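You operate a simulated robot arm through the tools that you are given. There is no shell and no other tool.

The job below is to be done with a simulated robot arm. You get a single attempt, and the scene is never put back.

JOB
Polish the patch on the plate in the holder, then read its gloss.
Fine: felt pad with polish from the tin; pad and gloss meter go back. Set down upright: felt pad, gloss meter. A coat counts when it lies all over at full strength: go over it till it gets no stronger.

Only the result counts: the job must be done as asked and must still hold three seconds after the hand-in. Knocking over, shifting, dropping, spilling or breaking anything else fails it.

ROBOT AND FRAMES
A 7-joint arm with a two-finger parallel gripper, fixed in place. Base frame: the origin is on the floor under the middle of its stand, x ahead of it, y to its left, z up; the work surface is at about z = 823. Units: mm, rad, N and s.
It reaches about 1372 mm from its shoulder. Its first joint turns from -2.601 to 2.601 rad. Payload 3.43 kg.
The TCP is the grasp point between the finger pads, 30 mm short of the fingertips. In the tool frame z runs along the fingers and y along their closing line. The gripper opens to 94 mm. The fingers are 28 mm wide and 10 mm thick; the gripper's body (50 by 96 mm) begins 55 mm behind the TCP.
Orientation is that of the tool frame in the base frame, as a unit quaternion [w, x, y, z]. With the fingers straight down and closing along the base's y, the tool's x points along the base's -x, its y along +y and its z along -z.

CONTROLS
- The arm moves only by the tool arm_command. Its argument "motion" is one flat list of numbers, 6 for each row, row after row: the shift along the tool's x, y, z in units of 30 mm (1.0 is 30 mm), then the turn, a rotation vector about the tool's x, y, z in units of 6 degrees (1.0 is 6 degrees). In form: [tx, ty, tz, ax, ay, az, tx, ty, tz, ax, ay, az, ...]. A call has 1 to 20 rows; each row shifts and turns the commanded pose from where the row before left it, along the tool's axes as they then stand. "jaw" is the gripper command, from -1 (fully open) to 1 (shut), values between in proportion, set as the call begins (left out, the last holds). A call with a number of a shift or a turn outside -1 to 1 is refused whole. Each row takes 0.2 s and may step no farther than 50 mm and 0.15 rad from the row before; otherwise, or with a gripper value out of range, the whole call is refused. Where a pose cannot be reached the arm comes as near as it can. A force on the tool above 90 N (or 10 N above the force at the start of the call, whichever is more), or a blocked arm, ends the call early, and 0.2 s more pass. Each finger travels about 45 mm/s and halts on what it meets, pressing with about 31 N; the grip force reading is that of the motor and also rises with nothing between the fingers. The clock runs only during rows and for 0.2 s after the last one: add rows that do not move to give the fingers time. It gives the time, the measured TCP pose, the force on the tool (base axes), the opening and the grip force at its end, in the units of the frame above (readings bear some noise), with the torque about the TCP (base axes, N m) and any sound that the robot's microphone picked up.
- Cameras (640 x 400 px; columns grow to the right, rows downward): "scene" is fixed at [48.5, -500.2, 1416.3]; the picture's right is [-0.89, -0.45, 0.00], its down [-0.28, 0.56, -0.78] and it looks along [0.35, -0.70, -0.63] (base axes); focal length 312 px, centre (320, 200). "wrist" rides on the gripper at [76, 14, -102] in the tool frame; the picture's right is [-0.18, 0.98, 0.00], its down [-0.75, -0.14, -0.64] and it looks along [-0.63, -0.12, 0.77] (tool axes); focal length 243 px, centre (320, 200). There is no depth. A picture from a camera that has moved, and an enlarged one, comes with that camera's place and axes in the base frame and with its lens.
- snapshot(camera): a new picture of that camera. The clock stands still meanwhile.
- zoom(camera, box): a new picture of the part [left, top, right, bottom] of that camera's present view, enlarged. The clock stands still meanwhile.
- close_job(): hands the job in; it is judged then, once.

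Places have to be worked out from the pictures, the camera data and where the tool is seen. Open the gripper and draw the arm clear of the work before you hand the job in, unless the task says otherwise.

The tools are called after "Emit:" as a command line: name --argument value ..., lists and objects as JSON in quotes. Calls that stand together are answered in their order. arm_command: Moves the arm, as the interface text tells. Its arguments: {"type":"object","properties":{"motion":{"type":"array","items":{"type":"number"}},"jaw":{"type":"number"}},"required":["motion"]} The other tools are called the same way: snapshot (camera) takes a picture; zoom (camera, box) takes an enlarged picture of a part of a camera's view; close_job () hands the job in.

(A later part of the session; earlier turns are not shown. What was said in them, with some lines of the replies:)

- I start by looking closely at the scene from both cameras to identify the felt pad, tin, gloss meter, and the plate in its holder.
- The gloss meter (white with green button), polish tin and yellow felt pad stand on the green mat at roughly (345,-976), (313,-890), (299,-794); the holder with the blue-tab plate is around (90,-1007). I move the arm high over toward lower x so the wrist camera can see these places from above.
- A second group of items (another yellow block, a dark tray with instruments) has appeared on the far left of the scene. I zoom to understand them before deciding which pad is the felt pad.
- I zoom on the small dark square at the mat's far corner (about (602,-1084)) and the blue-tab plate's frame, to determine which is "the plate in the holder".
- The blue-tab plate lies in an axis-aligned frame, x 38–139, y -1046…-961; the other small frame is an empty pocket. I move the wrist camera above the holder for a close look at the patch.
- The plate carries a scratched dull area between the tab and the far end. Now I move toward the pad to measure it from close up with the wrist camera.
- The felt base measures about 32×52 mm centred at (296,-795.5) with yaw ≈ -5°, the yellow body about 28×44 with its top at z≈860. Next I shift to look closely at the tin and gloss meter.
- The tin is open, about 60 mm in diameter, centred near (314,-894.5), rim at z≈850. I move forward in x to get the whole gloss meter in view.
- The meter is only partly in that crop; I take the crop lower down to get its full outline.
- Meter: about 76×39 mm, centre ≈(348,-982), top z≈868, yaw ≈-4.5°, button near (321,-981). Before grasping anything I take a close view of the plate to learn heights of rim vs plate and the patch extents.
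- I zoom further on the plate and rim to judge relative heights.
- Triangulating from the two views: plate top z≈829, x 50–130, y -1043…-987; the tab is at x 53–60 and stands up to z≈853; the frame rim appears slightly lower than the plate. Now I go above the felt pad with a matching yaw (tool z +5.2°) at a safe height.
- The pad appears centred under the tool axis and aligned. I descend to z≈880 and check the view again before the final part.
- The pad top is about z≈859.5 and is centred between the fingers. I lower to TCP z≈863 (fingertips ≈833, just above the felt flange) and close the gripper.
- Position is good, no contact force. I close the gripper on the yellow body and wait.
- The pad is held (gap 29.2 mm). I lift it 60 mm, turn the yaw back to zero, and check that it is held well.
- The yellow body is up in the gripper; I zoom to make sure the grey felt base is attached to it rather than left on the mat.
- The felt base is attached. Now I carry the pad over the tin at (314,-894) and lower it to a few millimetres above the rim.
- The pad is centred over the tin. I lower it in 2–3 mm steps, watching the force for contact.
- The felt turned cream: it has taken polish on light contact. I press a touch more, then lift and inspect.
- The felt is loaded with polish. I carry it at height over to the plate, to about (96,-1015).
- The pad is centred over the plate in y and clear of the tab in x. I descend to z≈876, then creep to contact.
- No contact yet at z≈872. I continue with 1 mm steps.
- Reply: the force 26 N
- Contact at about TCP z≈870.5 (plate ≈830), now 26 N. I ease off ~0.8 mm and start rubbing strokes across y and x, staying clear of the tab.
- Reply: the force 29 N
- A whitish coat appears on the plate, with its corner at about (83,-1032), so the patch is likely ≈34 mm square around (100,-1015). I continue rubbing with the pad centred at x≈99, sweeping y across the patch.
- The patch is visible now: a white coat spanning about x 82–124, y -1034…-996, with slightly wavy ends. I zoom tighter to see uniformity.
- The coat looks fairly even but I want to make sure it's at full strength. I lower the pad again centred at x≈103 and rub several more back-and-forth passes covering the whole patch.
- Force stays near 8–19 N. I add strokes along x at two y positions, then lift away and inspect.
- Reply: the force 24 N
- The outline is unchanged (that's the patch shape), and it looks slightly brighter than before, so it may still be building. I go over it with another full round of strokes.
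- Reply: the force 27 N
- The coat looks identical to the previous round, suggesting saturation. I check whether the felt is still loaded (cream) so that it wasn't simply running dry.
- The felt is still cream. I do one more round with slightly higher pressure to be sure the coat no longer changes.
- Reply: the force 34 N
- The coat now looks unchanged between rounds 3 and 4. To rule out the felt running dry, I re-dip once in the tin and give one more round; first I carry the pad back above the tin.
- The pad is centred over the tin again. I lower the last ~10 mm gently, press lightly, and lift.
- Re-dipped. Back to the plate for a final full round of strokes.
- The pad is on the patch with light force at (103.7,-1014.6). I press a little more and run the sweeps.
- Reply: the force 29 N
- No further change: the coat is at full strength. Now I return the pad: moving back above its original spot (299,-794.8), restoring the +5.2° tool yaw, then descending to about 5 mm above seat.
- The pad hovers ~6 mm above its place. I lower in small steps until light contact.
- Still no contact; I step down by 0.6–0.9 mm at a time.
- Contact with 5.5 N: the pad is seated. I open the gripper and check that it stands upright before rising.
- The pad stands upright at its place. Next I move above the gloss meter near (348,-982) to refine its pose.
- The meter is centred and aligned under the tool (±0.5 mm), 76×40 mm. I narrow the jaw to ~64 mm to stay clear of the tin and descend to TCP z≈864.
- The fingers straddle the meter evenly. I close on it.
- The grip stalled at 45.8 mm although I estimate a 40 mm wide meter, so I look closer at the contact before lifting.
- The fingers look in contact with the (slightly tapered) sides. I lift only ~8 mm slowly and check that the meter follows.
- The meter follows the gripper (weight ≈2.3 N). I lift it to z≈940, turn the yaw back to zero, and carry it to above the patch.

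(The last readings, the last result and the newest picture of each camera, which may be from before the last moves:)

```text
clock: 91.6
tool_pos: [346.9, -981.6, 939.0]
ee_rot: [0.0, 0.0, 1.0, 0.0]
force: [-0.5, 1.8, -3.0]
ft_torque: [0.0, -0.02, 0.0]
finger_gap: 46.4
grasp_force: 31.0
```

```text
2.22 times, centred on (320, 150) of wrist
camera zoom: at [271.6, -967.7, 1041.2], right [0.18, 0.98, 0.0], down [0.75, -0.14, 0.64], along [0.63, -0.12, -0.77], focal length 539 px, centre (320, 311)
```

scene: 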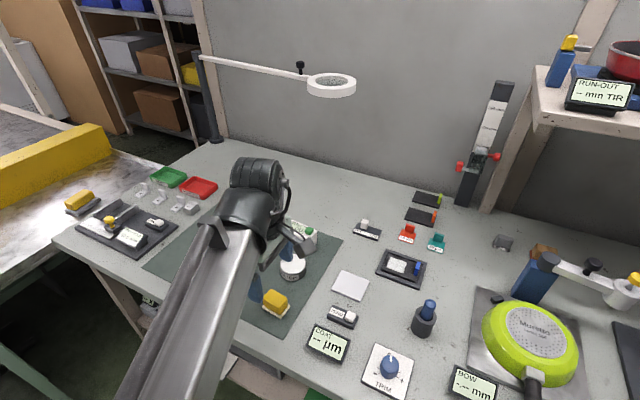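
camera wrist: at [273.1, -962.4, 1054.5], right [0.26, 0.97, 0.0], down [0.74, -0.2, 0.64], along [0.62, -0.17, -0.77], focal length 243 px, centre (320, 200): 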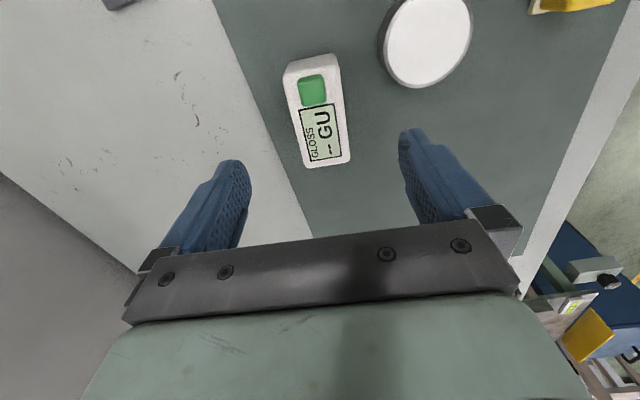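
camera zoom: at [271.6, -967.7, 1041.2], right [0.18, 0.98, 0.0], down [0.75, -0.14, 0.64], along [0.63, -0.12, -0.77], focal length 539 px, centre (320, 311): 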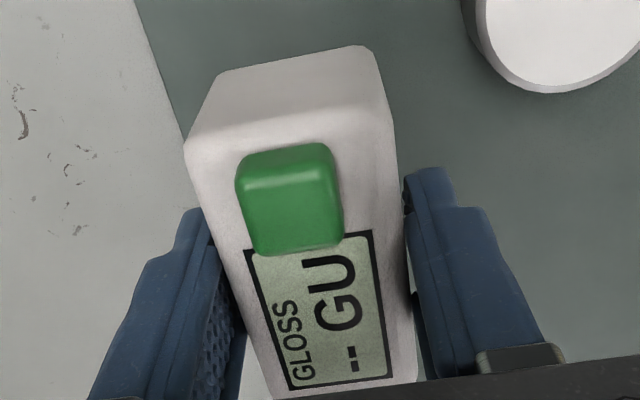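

The meter is held steadily. I carry it over to the patch (TCP to about (102.5,-1015)) at height.

Emit:
arm_command --motion '[0.91, -0.12, 0, 0, 0, 0, 0.91, -0.12, 0, 0, 0, 0, 0.91, -0.12, 0, 0, 0, 0, 0.91, -0.12, 0, 0, 0, 0, 0.91, -0.12, 0, 0, 0, 0, 0.91, -0.12, 0, 0, 0, 0, 0.91, -0.12, 0, 0, 0, 0, 0.91, -0.12, 0, 0, 0, 0, 0.91, -0.12, 0, 0, 0, 0, 0, 0, 0, 0, 0, 0]'

Emit:
arm_command --motion '[0, 0, 0.7, 0, 0, 0, 0, 0, 0.7, 0, 0, 0, 0, 0, 0.2, 0, 0, 0, 0, 0, 0, 0, 0, 0]'

Emit:
snapshot --camera "wrist"

Emit:
zoom --camera "wrist" --box '[200, 20, 440, 200]'

Emit:
snapshot --camera "scene"

```text
clock: 93.8
tool_pos: [102.8, -1013.8, 937.8]
ee_rot: [0.0, 0.0, 1.0, 0.0]
force: [-0.3, 0.8, -1.9]
ft_torque: [0.0, 0.02, 0.01]
finger_gap: 46.3
grasp_force: 31.5
```

```text
clock: 94.8
tool_pos: [101.1, -1014.9, 891.6]
ee_rot: [0.0, 0.0, 1.0, 0.001]
force: [0.5, 0.3, -2.4]
ft_torque: [0.02, -0.01, 0.0]
finger_gap: 46.1
grasp_force: 31.0
```

```text
taken
camera wrist: at [25.9, -999.4, 993.5], right [0.18, 0.98, 0.0], down [0.75, -0.14, 0.64], along [0.63, -0.12, -0.77], focal length 243 px, centre (320, 200)
```

wrist: 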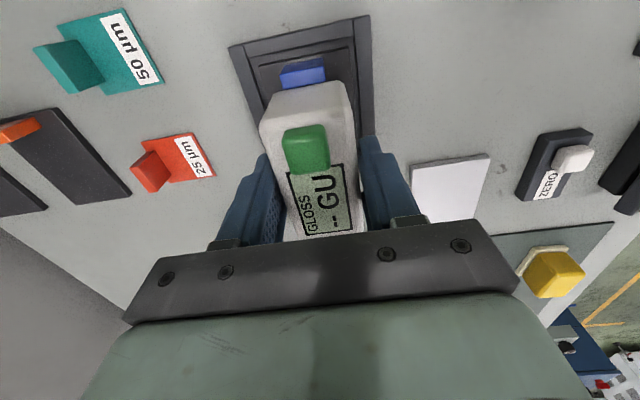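

```text
2.22 times, centred on (320, 110) of wrist
camera zoom: at [25.9, -999.4, 993.5], right [0.18, 0.98, 0.0], down [0.75, -0.14, 0.64], along [0.63, -0.12, -0.77], focal length 539 px, centre (320, 400)
```

zoom: 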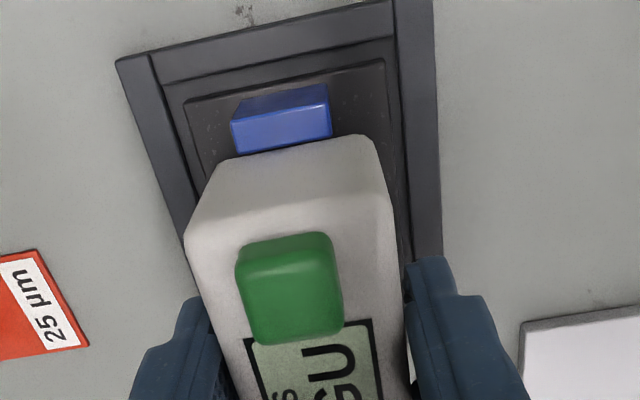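

```text
taken
```

scene: 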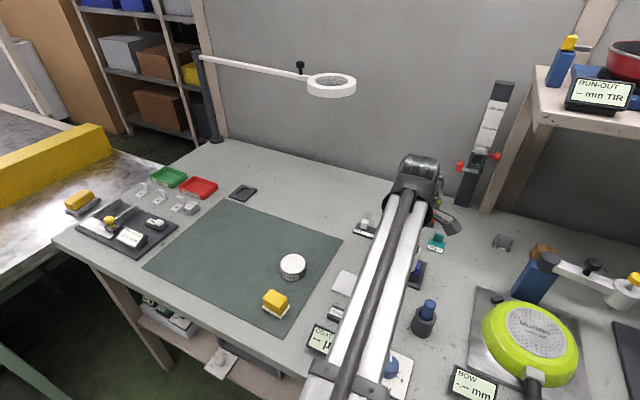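

Meter's leading bottom edge would pass only ~2.7 mm from the tab, so I shift 4 mm in +x and descend to ~5 mm above the plate.

Emit:
arm_command --motion '[-0.14, 0, 0, 0, 0, 0, 0, 0, 0.25, 0, 0, 0, 0, 0, 0.2, 0, 0, 0, 0, 0, 0, 0, 0, 0]'

Emit:
zoom --camera "wrist" --box '[200, 20, 440, 200]'

Emit:
zoom --camera "scene" --box '[380, 240, 440, 290]'

```text
clock: 95.8
tool_pos: [106.0, -1013.0, 878.8]
ee_rot: [0.0, -0.001, 1.0, -0.001]
force: [-0.5, 0.2, -3.1]
ft_torque: [0.03, 0.03, 0.02]
finger_gap: 46.0
grasp_force: 31.2
```

```text
2.22 times, centred on (320, 110) of wrist
camera zoom: at [30.1, -999.7, 979.4], right [0.18, 0.98, 0.0], down [0.75, -0.14, 0.64], along [0.63, -0.12, -0.77], focal length 539 px, centre (320, 400)
```

zoom: 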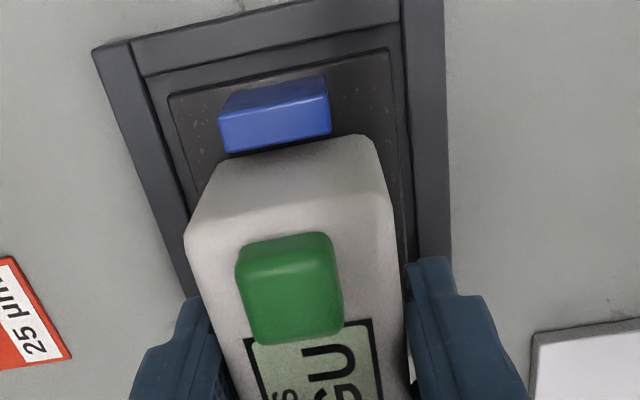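

```text
8.00 times, centred on (410, 265) of scene
camera zoom: at [48.5, -500.2, 1416.3], right [-0.89, -0.45, 0.0], down [-0.28, 0.56, -0.78], along [0.35, -0.7, -0.63], focal length 2500 px, centre (-400, -320)
```

zoom: 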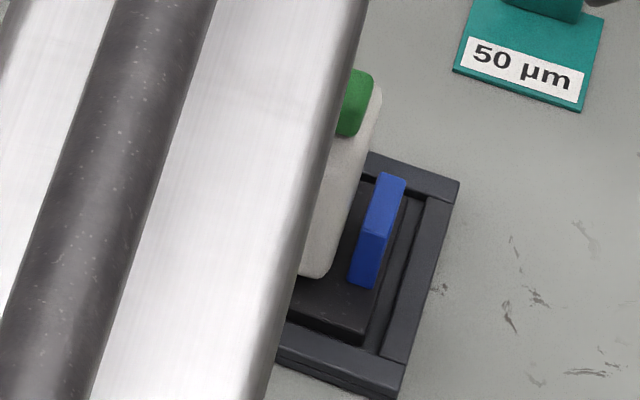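

The gap to the tab is now ~6 mm. I lower in small steps to contact.

Emit:
arm_command --motion '[0, 0, 0.1, 0, 0, 0, 0, 0, 0.05, 0, 0, 0, 0, 0, 0, 0, 0, 0]'

Emit:
arm_command --motion '[0, 0, 0.03, 0, 0, 0, 0, 0, 0, 0, 0, 0]'

```text
clock: 96.6
tool_pos: [106.0, -1013.9, 873.6]
ee_rot: [0.0, 0.0, 1.0, 0.0]
force: [-0.3, 0.0, -2.0]
ft_torque: [0.01, 0.01, 0.0]
finger_gap: 46.2
grasp_force: 31.4
```

```text
clock: 97.2
tool_pos: [106.9, -1014.2, 873.6]
ee_rot: [0.0, 0.0, 1.0, 0.0]
force: [1.1, 0.8, 0.2]
ft_torque: [0.14, 0.0, -0.06]
finger_gap: 46.4
grasp_force: 30.9
```

Contact is beginning. One more 0.6 mm step to see the force build.

Emit:
arm_command --motion '[0, 0, 0.02, 0, 0, 0, 0, 0, 0, 0, 0, 0]'

Emit:
zoom --camera "wrist" --box '[200, 20, 440, 200]'

```text
clock: 97.8
tool_pos: [105.8, -1012.8, 873.9]
ee_rot: [0.001, 0.001, 1.0, 0.0]
force: [1.0, 0.4, 5.8]
ft_torque: [0.11, 0.07, -0.02]
finger_gap: 46.4
grasp_force: 31.0
```

```text
2.22 times, centred on (320, 110) of wrist
camera zoom: at [30.0, -999.5, 975.1], right [0.18, 0.98, 0.0], down [0.75, -0.14, 0.64], along [0.63, -0.12, -0.77], focal length 539 px, centre (320, 400)
```

zoom: 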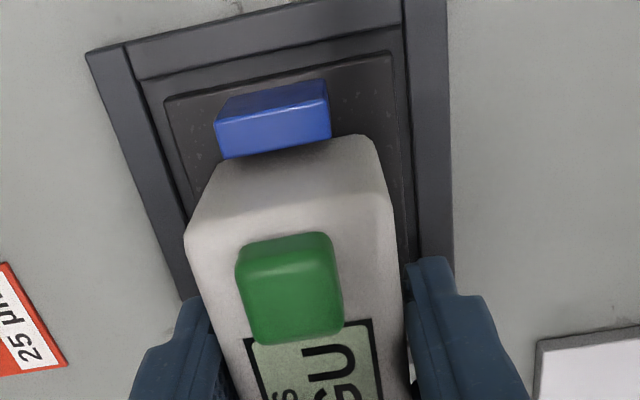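

The meter rests on the patch (≈8 N contact). I open the gripper and rise clear.

Emit:
arm_command --motion '[0, 0, 0, 0, 0, 0, 0, 0, 0, 0, 0, 0, 0, 0, 0, 0, 0, 0, 0, 0, 0, 0, 0, 0]' --jaw -0.4

Emit:
arm_command --motion '[0, 0, -0.5, 0, 0, 0, 0, 0, -0.8, 0, 0, 0, 0, 0, -0.8, 0, 0, 0, 0, 0, -0.6, 0, 0, 0, 0, 0, 0, 0, 0, 0]'

Emit:
zoom --camera "wrist" --box '[220, 20, 420, 200]'

Emit:
zoom --camera "scene" --box '[360, 220, 450, 300]'

```text
clock: 98.8
tool_pos: [105.6, -1014.0, 871.4]
ee_rot: [0.001, 0.001, 1.0, 0.0]
force: [-0.6, 0.7, 0.0]
ft_torque: [0.02, -0.02, 0.0]
finger_gap: 65.7
grasp_force: 0.0
```

```text
clock: 100.0
tool_pos: [106.6, -1015.3, 951.9]
ee_rot: [0.0, 0.0, 1.0, 0.0]
force: [0.1, -0.7, -0.3]
ft_torque: [0.01, -0.01, 0.0]
finger_gap: 66.0
grasp_force: 0.0
```

```text
2.22 times, centred on (320, 110) of wrist
camera zoom: at [29.8, -1000.3, 1054.3], right [0.18, 0.98, 0.0], down [0.75, -0.14, 0.64], along [0.63, -0.12, -0.77], focal length 539 px, centre (320, 400)
```

zoom: 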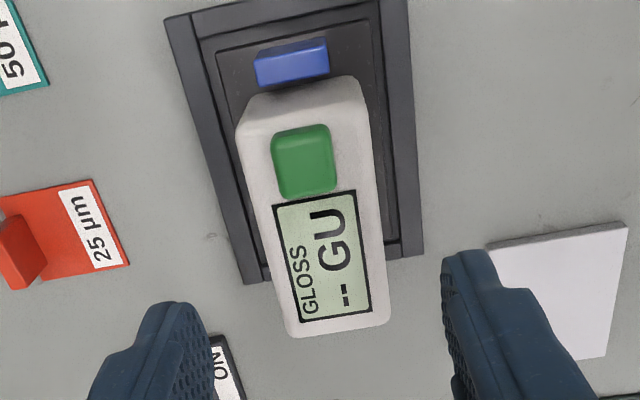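

```text
5.00 times, centred on (405, 260) of scene
camera zoom: at [48.5, -500.2, 1416.3], right [-0.89, -0.45, 0.0], down [-0.28, 0.56, -0.78], along [0.35, -0.7, -0.63], focal length 1562 px, centre (-105, -100)
```

zoom: 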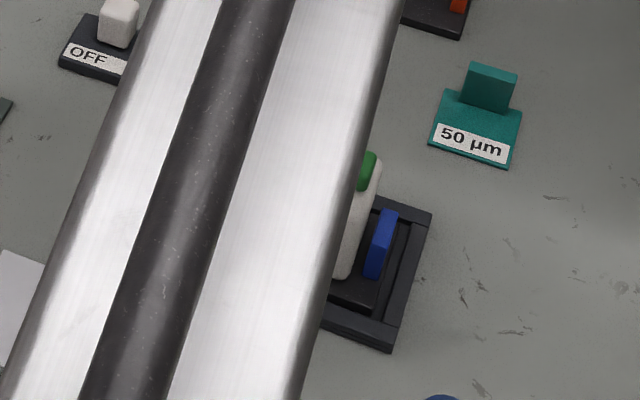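

The meter sits flat on the plate showing "-- GU"; the button is ≈28 mm toward -x from the TCP. I close the fingers, move over the button and descend to just above it.

Emit:
arm_command --motion '[0.46, 0, 0, 0, 0, 0, 0.465, 0, 0, 0, 0, 0, 0, 0, 0, 0, 0, 0, 0, 0, 0, 0, 0, 0, 0, 0, 0, 0, 0, 0, 0, 0, 0.6, 0, 0, 0, 0, 0, 0.4, 0, 0, 0, 0, 0, 0, 0, 0, 0]' --jaw 1

Emit:
zoom --camera "wrist" --box '[220, 40, 420, 220]'

```text
clock: 101.8
tool_pos: [77.3, -1013.2, 924.5]
ee_rot: [0.0, 0.0, 1.0, 0.0]
force: [-0.5, 0.2, 0.1]
ft_torque: [0.02, -0.02, 0.05]
finger_gap: 0.0
grasp_force: 31.1
```

```text
2.22 times, centred on (320, 130) of wrist
camera zoom: at [2.0, -999.6, 1025.9], right [0.18, 0.98, 0.0], down [0.75, -0.14, 0.64], along [0.63, -0.12, -0.77], focal length 539 px, centre (320, 356)
```

zoom: 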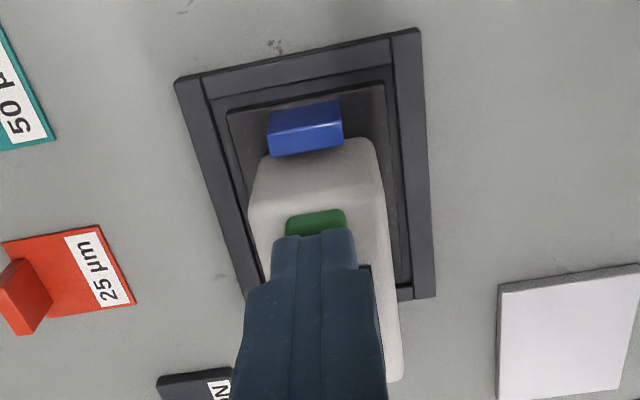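

The closed fingertips are over the button. I descend 9 mm, then creep for the press.

Emit:
arm_command --motion '[0, 0, 0.15, 0, 0, 0, 0, 0, 0.15, 0, 0, 0, 0, 0, 0, 0, 0, 0]'

Emit:
arm_command --motion '[0, 0, 0.06, 0, 0, 0, 0, 0, 0, 0, 0, 0]'

Emit:
zoom --camera "wrist" --box '[220, 60, 420, 240]'

```text
clock: 102.6
tool_pos: [78.5, -1014.1, 914.4]
ee_rot: [0.0, 0.001, 1.0, 0.001]
force: [-1.9, -0.1, 5.8]
ft_torque: [0.01, 0.04, -0.03]
finger_gap: 0.0
grasp_force: 30.5
heard: click
```

```text
clock: 103.2
tool_pos: [78.2, -1012.7, 912.9]
ee_rot: [0.001, 0.0, 1.0, -0.001]
force: [-2.7, -1.3, 13.0]
ft_torque: [-0.03, 0.1, -0.02]
finger_gap: 0.0
grasp_force: 31.2
```

```text
2.22 times, centred on (320, 150) of wrist
camera zoom: at [2.6, -999.6, 1015.0], right [0.18, 0.98, 0.0], down [0.75, -0.14, 0.64], along [0.63, -0.12, -0.77], focal length 539 px, centre (320, 311)
```

zoom: 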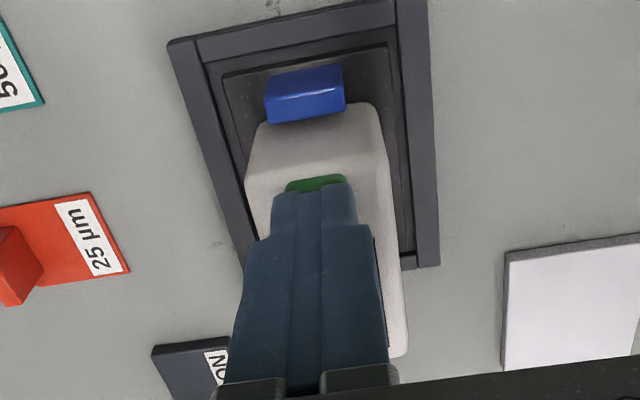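

A click was heard: the button was pressed. I raise off the button and look at the display.

Emit:
arm_command --motion '[0, 0, -0.3, 0, 0, 0, 0, 0, -0.8, 0, 0, 0, 0, 0, -0.3, 0, 0, 0, -0.92, 0, 0, 0, 0, 0, 0, 0, 0, 0, 0, 0]'

Emit:
zoom --camera "wrist" --box '[220, 20, 420, 200]'

```text
clock: 104.4
tool_pos: [107.2, -1013.0, 954.2]
ee_rot: [0.0, 0.0, 1.0, 0.0]
force: [0.1, 0.2, 0.1]
ft_torque: [0.03, 0.02, 0.03]
finger_gap: 0.0
grasp_force: 30.7
```

```text
2.22 times, centred on (320, 110) of wrist
camera zoom: at [31.2, -999.2, 1056.5], right [0.18, 0.98, 0.0], down [0.75, -0.14, 0.64], along [0.63, -0.12, -0.77], focal length 539 px, centre (320, 400)
```

zoom: 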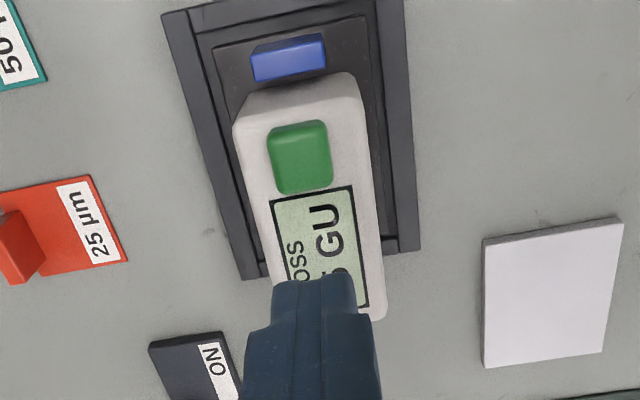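

The display now shows digits, partly hidden by the closed fingers. I open the jaw to the grasp width and read it.

Emit:
arm_command --motion '[0, 0, 0, 0, 0, 0, 0, 0, 0, 0, 0, 0, 0, 0, 0, 0, 0, 0, 0, 0, 0, 0, 0, 0, 0, 0, 0, 0, 0, 0]' --jaw -0.4

Emit:
zoom --camera "wrist" --box '[260, 60, 380, 200]'

```text
clock: 105.6
tool_pos: [107.6, -1012.1, 954.7]
ee_rot: [0.0, 0.0, 1.0, 0.001]
force: [-0.1, -0.5, 0.2]
ft_torque: [0.02, -0.02, 0.04]
finger_gap: 66.0
grasp_force: 0.0
```

```text
2.86 times, centred on (320, 130) of wrist
camera zoom: at [31.1, -999.2, 1056.4], right [0.18, 0.98, 0.0], down [0.75, -0.14, 0.64], along [0.63, -0.12, -0.77], focal length 693 px, centre (320, 400)
```

zoom: 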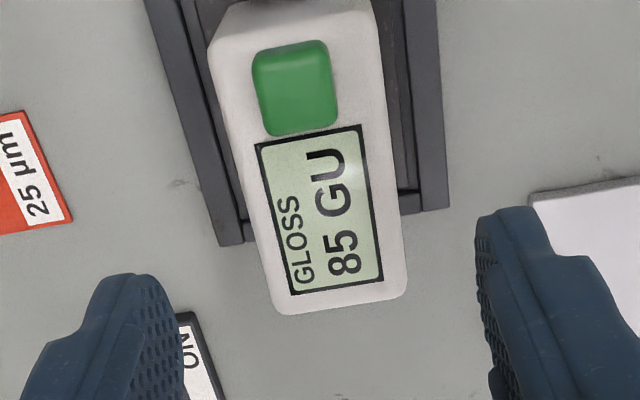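

The display reads 85 GU. Now I regrasp the meter: shift 2 mm to centre, descend to the previous grasp height and close.

Emit:
arm_command --motion '[0.07, 0, 0.8, 0, 0, 0, 0, 0, 0.8, 0, 0, 0, 0, 0, 0.7, 0, 0, 0, 0, 0, 0.4, 0, 0, 0, 0, 0, 0, 0, 0, 0]'

Emit:
zoom --camera "wrist" --box '[200, 60, 440, 240]'

```text
clock: 106.8
tool_pos: [105.2, -1015.2, 873.2]
ee_rot: [0.0, 0.0, 1.0, 0.0]
force: [0.1, 0.4, 0.4]
ft_torque: [-0.02, -0.01, 0.0]
finger_gap: 65.8
grasp_force: 0.1
```

```text
2.22 times, centred on (320, 150) of wrist
camera zoom: at [28.6, -1000.7, 975.4], right [0.18, 0.98, 0.0], down [0.75, -0.14, 0.64], along [0.63, -0.12, -0.77], focal length 539 px, centre (320, 311)
```

zoom: 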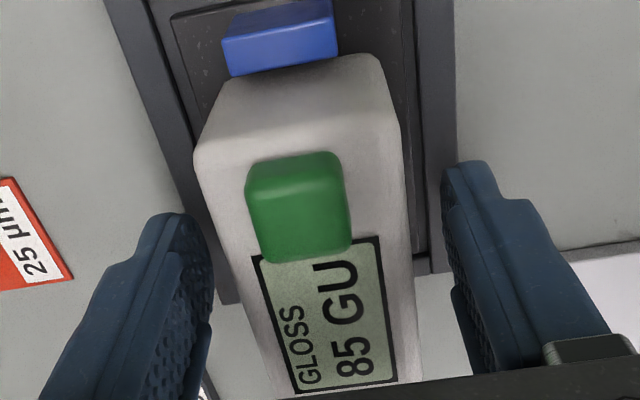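

The meter sits ~1.9 mm to the +y side of the jaw centre; I shift to centre it and then close.

Emit:
arm_command --motion '[-0.05, 0.06, 0, 0, 0, 0, 0, 0, 0, 0, 0, 0]'

Emit:
arm_command --motion '[0, 0, 0, 0, 0, 0, 0, 0, 0, 0, 0, 0, 0, 0, 0, 0, 0, 0, 0, 0, 0, 0, 0, 0]' --jaw 1

Emit:
zoom --camera "wrist" --box '[200, 60, 440, 240]'

```text
clock: 107.4
tool_pos: [106.1, -1012.1, 873.7]
ee_rot: [0.0, 0.0, 1.0, 0.0]
force: [0.1, 0.1, -0.4]
ft_torque: [0.02, 0.01, 0.0]
finger_gap: 65.8
grasp_force: 0.0
```

```text
clock: 108.4
tool_pos: [105.4, -1013.6, 874.5]
ee_rot: [-0.001, 0.001, 1.0, 0.0]
force: [0.7, -1.3, 1.2]
ft_torque: [0.01, -0.01, 0.03]
finger_gap: 46.1
grasp_force: 30.9
```

```text
2.22 times, centred on (320, 150) of wrist
camera zoom: at [30.3, -999.1, 975.7], right [0.18, 0.98, 0.0], down [0.75, -0.14, 0.64], along [0.63, -0.12, -0.77], focal length 539 px, centre (320, 311)
```

zoom: 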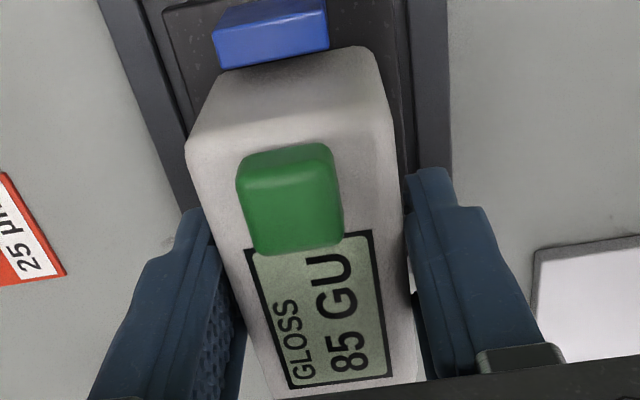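

The grasp is identical to the original one. I lift 66 mm straight up and carry the meter back above its place on the mat, restoring its yaw.

Emit:
arm_command --motion '[0, 0, -0.1, 0, 0, 0, 0, 0, -0.3, 0, 0, 0, 0, 0, -0.8, 0, 0, 0, 0, 0, -1, 0, 0, 0, 0, 0, 0, 0, 0, 0]'

Emit:
zoom --camera "wrist" --box '[200, 20, 440, 220]'

Emit:
arm_command --motion '[-0.9, 0.113, 0, 0, 0, 0, -0.9, 0.113, 0, 0, 0, 0, -0.9, 0.113, 0, 0, 0, 0, -0.9, 0.113, 0, 0, 0, 0, -0.9, 0.113, 0, 0, 0, 0, -0.9, 0.113, 0, 0, 0, 0, -0.9, 0.113, 0, 0, 0, 0, -0.9, 0.113, 0, 0, 0, 0, -0.875, 0.116, 0, 0, 0, 0, 0, 0, 0, 0, 0, 0.75, 0, 0, 0, 0, 0, 0]'

Emit:
zoom --camera "wrist" --box '[200, 20, 440, 220]'

```text
clock: 109.6
tool_pos: [105.6, -1014.1, 939.3]
ee_rot: [0.0, 0.0, 1.0, 0.0]
force: [0.1, 0.6, -2.9]
ft_torque: [-0.04, 0.0, -0.02]
finger_gap: 46.4
grasp_force: 31.1
```

```text
2.00 times, centred on (320, 120) of wrist
camera zoom: at [29.6, -999.9, 1041.3], right [0.18, 0.98, 0.0], down [0.75, -0.14, 0.64], along [0.63, -0.12, -0.77], focal length 485 px, centre (320, 360)
```

zoom: 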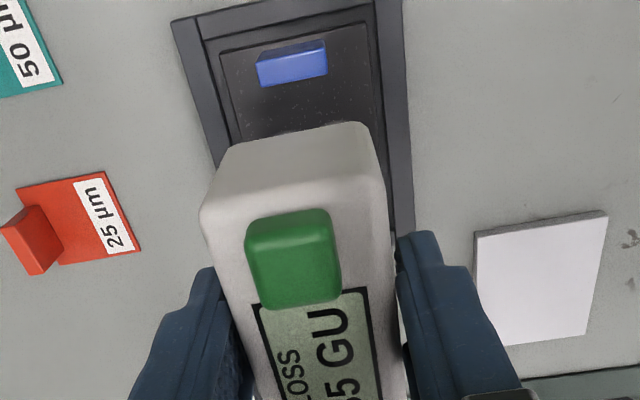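

```text
clock: 112.0
tool_pos: [346.6, -979.5, 939.4]
ee_rot: [0.0, 0.039, 0.999, 0.0]
force: [0.6, -0.2, -2.7]
ft_torque: [0.01, 0.0, -0.01]
finger_gap: 46.3
grasp_force: 30.8
```

```text
2.00 times, centred on (320, 120) of wrist
camera zoom: at [273.2, -960.2, 1041.6], right [0.26, 0.97, 0.0], down [0.74, -0.2, 0.64], along [0.62, -0.17, -0.77], focal length 485 px, centre (320, 360)
```

zoom: 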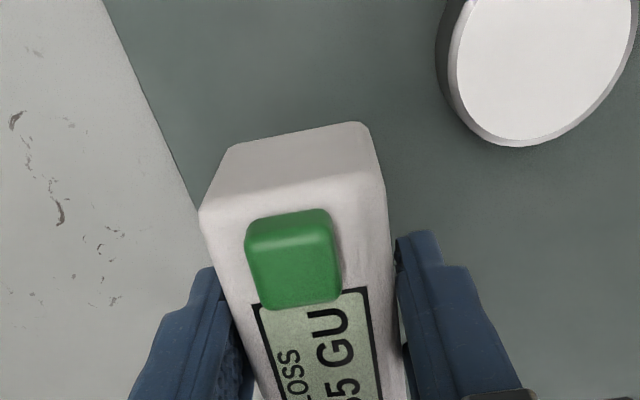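

The meter is back over its spot, ~2 mm too far in +y according to the camera pose; I correct that and descend to a few mm above the mat.

Emit:
arm_command --motion '[-0.022, -0.072, 0, 0, 0, 0, 0, 0, 0.8, 0, 0, 0, 0, 0, 0.8, 0, 0, 0, 0, 0, 0.5, 0, 0, 0, 0, 0, 0.2, 0, 0, 0, 0, 0, 0, 0, 0, 0]'

Emit:
zoom --camera "wrist" --box '[200, 60, 440, 240]'

Emit:
zoom --camera "scene" --box '[260, 190, 340, 260]'

```text
clock: 113.4
tool_pos: [349.1, -982.0, 871.5]
ee_rot: [0.001, 0.039, 0.999, -0.001]
force: [0.5, -0.6, -3.7]
ft_torque: [-0.03, 0.02, 0.01]
finger_gap: 46.3
grasp_force: 30.8
```

```text
2.22 times, centred on (320, 150) of wrist
camera zoom: at [274.2, -962.1, 973.5], right [0.26, 0.97, 0.0], down [0.74, -0.2, 0.64], along [0.62, -0.17, -0.77], focal length 539 px, centre (320, 311)
```

zoom: 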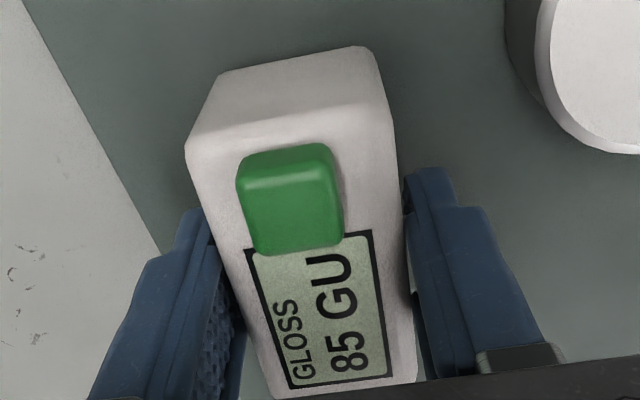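

```text
5.71 times, centred on (300, 225) of scene
camera zoom: at [48.5, -500.2, 1416.3], right [-0.89, -0.45, 0.0], down [-0.28, 0.56, -0.78], along [0.35, -0.7, -0.63], focal length 1786 px, centre (434, 57)
```

zoom: 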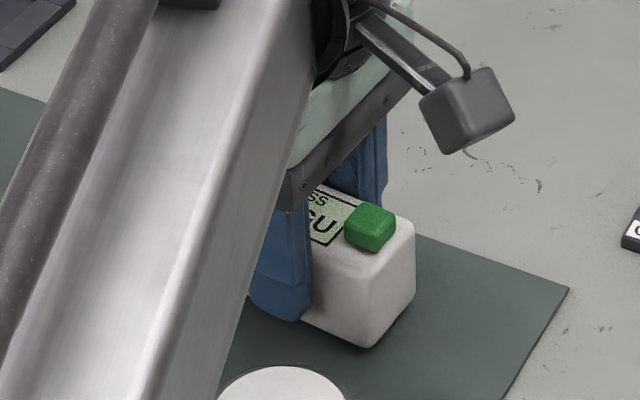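

The meter hovers ~5 mm above its spot, still reading 85 GU. I lower gently in small steps to contact.

Emit:
arm_command --motion '[0, 0, 0.07, 0, 0, 0, 0, 0, 0.05, 0, 0, 0, 0, 0, 0, 0, 0, 0]'

Emit:
arm_command --motion '[0, 0, 0.03, 0, 0, 0, 0, 0, 0, 0, 0, 0]'

```text
clock: 114.2
tool_pos: [348.3, -982.6, 866.7]
ee_rot: [0.0, 0.04, 0.999, 0.0]
force: [0.2, -0.1, -2.6]
ft_torque: [-0.01, -0.03, -0.01]
finger_gap: 46.1
grasp_force: 30.9
```

```text
clock: 114.8
tool_pos: [349.0, -982.1, 866.1]
ee_rot: [0.0, 0.039, 0.999, 0.001]
force: [-0.4, -0.3, -3.0]
ft_torque: [0.0, 0.0, 0.01]
finger_gap: 46.1
grasp_force: 30.6
```

No contact yet (still carrying the weight); I continue in 0.7 mm steps.

Emit:
arm_command --motion '[0, 0, 0.025, 0, 0, 0, 0, 0, 0, 0, 0, 0]'

Emit:
arm_command --motion '[0, 0, 0.02, 0, 0, 0, 0, 0, 0, 0, 0, 0]'

```text
clock: 115.4
tool_pos: [348.7, -982.6, 867.9]
ee_rot: [0.0, 0.039, 0.999, 0.0]
force: [1.6, -1.3, 9.4]
ft_torque: [0.18, 0.16, -0.05]
finger_gap: 46.4
grasp_force: 30.7
```

```text
clock: 116.0
tool_pos: [349.1, -983.6, 866.1]
ee_rot: [0.0, 0.039, 0.999, -0.001]
force: [1.2, -3.9, 22.9]
ft_torque: [0.09, 0.17, 0.07]
finger_gap: 46.1
grasp_force: 30.8
```

The meter is seated (23 N now). I ease up ~0.9 mm and open the gripper to release it.

Emit:
arm_command --motion '[0, 0, -0.03, 0, 0, 0, 0, 0, 0, 0, 0, 0]'

Emit:
arm_command --motion '[0, 0, 0, 0, 0, 0, 0, 0, 0, 0, 0, 0, 0, 0, 0, 0, 0, 0, 0, 0, 0, 0, 0, 0]' --jaw -0.36

Emit:
arm_command --motion '[0, 0, -0.4, 0, 0, 0, 0, 0, -0.8, 0, 0, 0, 0, 0, -1, 0, 0, 0, 0, 0, -0.8, 0, 0, 0, 0, 0, 0, 0, 0, 0]'

Emit:
zoom --camera "wrist" --box '[220, 40, 420, 220]'

Emit:
snapshot --camera "wrist"

```text
clock: 116.6
tool_pos: [349.1, -982.7, 867.2]
ee_rot: [0.0, 0.039, 0.999, -0.001]
force: [1.7, -2.0, 26.3]
ft_torque: [-0.09, 0.06, 0.0]
finger_gap: 46.1
grasp_force: 31.5
```

```text
clock: 117.6
tool_pos: [348.8, -982.9, 865.5]
ee_rot: [0.0, 0.039, 0.999, 0.0]
force: [0.1, -0.7, -0.2]
ft_torque: [0.02, -0.01, 0.01]
finger_gap: 63.8
grasp_force: 0.1
```

```text
clock: 118.8
tool_pos: [347.3, -983.8, 956.3]
ee_rot: [0.0, 0.039, 0.999, -0.001]
force: [-0.5, -0.1, -0.5]
ft_torque: [-0.03, -0.02, 0.02]
finger_gap: 63.9
grasp_force: 0.1
```

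```text
2.22 times, centred on (320, 130) of wrist
camera zoom: at [273.7, -963.6, 1057.9], right [0.26, 0.97, 0.0], down [0.74, -0.2, 0.64], along [0.62, -0.17, -0.77], focal length 539 px, centre (320, 356)
```

zoom: 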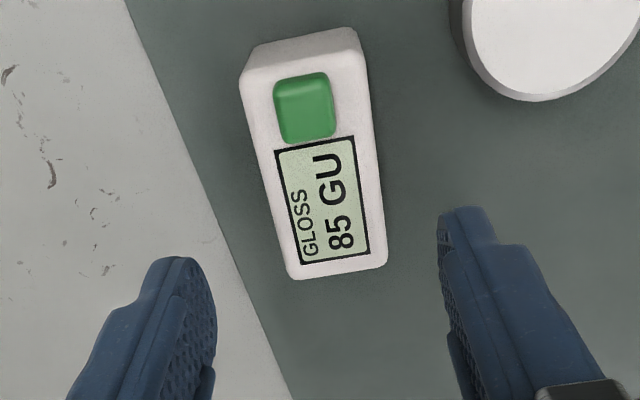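

```text
taken
camera wrist: at [273.7, -963.6, 1057.9], right [0.26, 0.97, 0.0], down [0.74, -0.2, 0.64], along [0.62, -0.17, -0.77], focal length 243 px, centre (320, 200)
```

wrist: 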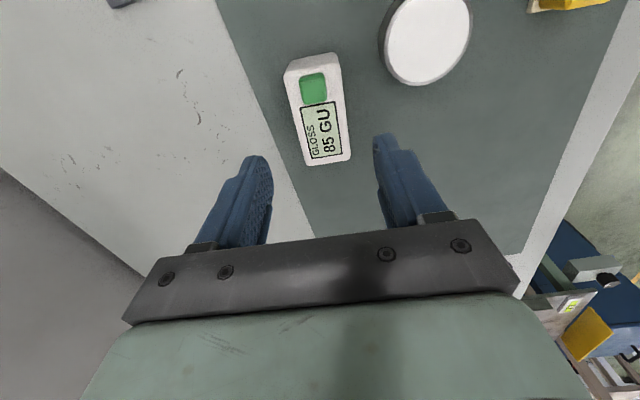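

The meter stands upright at its place still showing 85 GU. I raise the arm, open the gripper fully, and move clear, then check the whole scene.

Emit:
arm_command --motion '[0, 0, -1, 0, 0, 0, 0, 0, -1, 0, 0, 0, 0, 0, -1, 0, 0, -0.75, 0, 0, -1, 0, 0, 0, 0, 0, -1, 0, 0, 0, 0, 0, -1, 0, 0, 0, 0, 0, -1, 0, 0, 0, -0.9, 0.8, 0, 0, 0, 0, -0.9, 0.8, 0, 0, 0, 0, 0, 0.7, 0, 0, 0, 0, 0, 0, 0, 0, 0, 0]' --jaw -1

Emit:
snapshot --camera "scene"

Emit:
zoom --camera "scene" --box '[240, 200, 440, 330]'

Emit:
zoom --camera "scene" --box '[384, 250, 416, 278]'

```text
clock: 121.2
tool_pos: [402.0, -915.2, 1166.2]
ee_rot: [0.0, -0.001, 1.0, 0.0]
force: [-0.2, 0.0, -0.7]
ft_torque: [-0.03, -0.01, 0.02]
finger_gap: 94.1
grasp_force: 0.1
```

```text
taken
```

scene: 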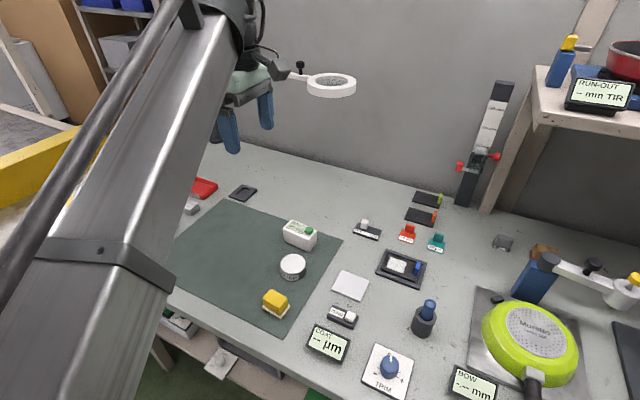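

```text
3.08 times, centred on (340, 265) of scene
camera zoom: at [48.5, -500.2, 1416.3], right [-0.89, -0.45, 0.0], down [-0.28, 0.56, -0.78], along [0.35, -0.7, -0.63], focal length 962 px, centre (258, 0)
```

zoom: 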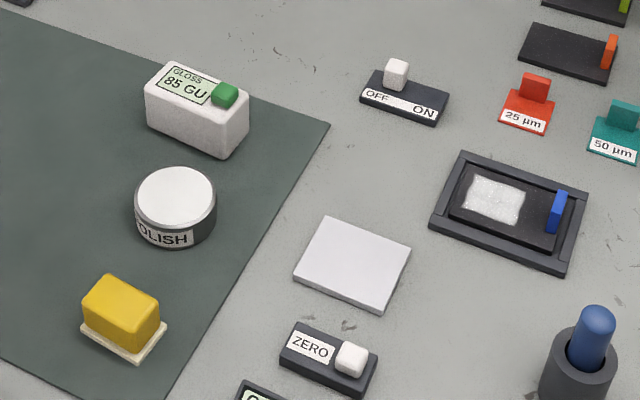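

```text
14.29 times, centred on (400, 264) of scene
camera zoom: at [48.5, -500.2, 1416.3], right [-0.89, -0.45, 0.0], down [-0.28, 0.56, -0.78], along [0.35, -0.7, -0.63], focal length 4464 px, centre (-823, -714)
```

zoom: 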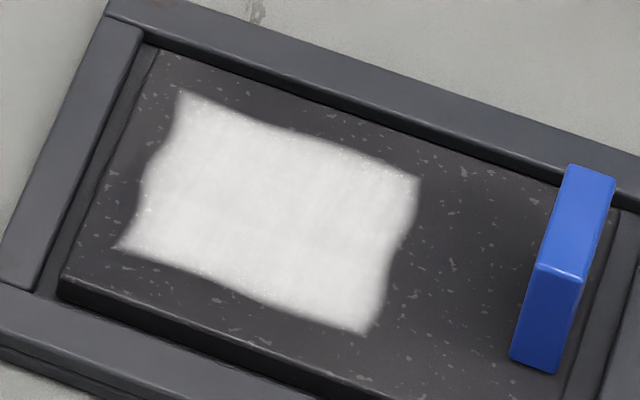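

The patch is evenly coated, the meter (85 GU) and felt pad stand upright at their original places, the tin and everything else are undisturbed, and the arm is clear with the gripper open. I hand the job in.

Emit:
close_job

```text
The job is handed in.
```

I polished the patch on the blue-tab plate in the holder, and the gloss meter reads **85 GU** on it. The job has been handed in.

- **Coat:** I used the felt pad with polish from the tin. After the third round the patch looked no stronger. I did a fourth round, then re-dipped the pad and did one more, with no visible change.
- **Reading:** I set the gloss meter on the patch, pressed its button (a click was heard), and 85 GU came up on the display.
- **Put back:** The felt pad and gloss meter are both upright within a couple of millimetres of where they stood. The pad still has polish on it.
- **Rest of the bench:** The final pictures show nothing else moved, except that the plate slid about half a millimetre within its holder during rubbing. The arm is drawn clear with the gripper open.
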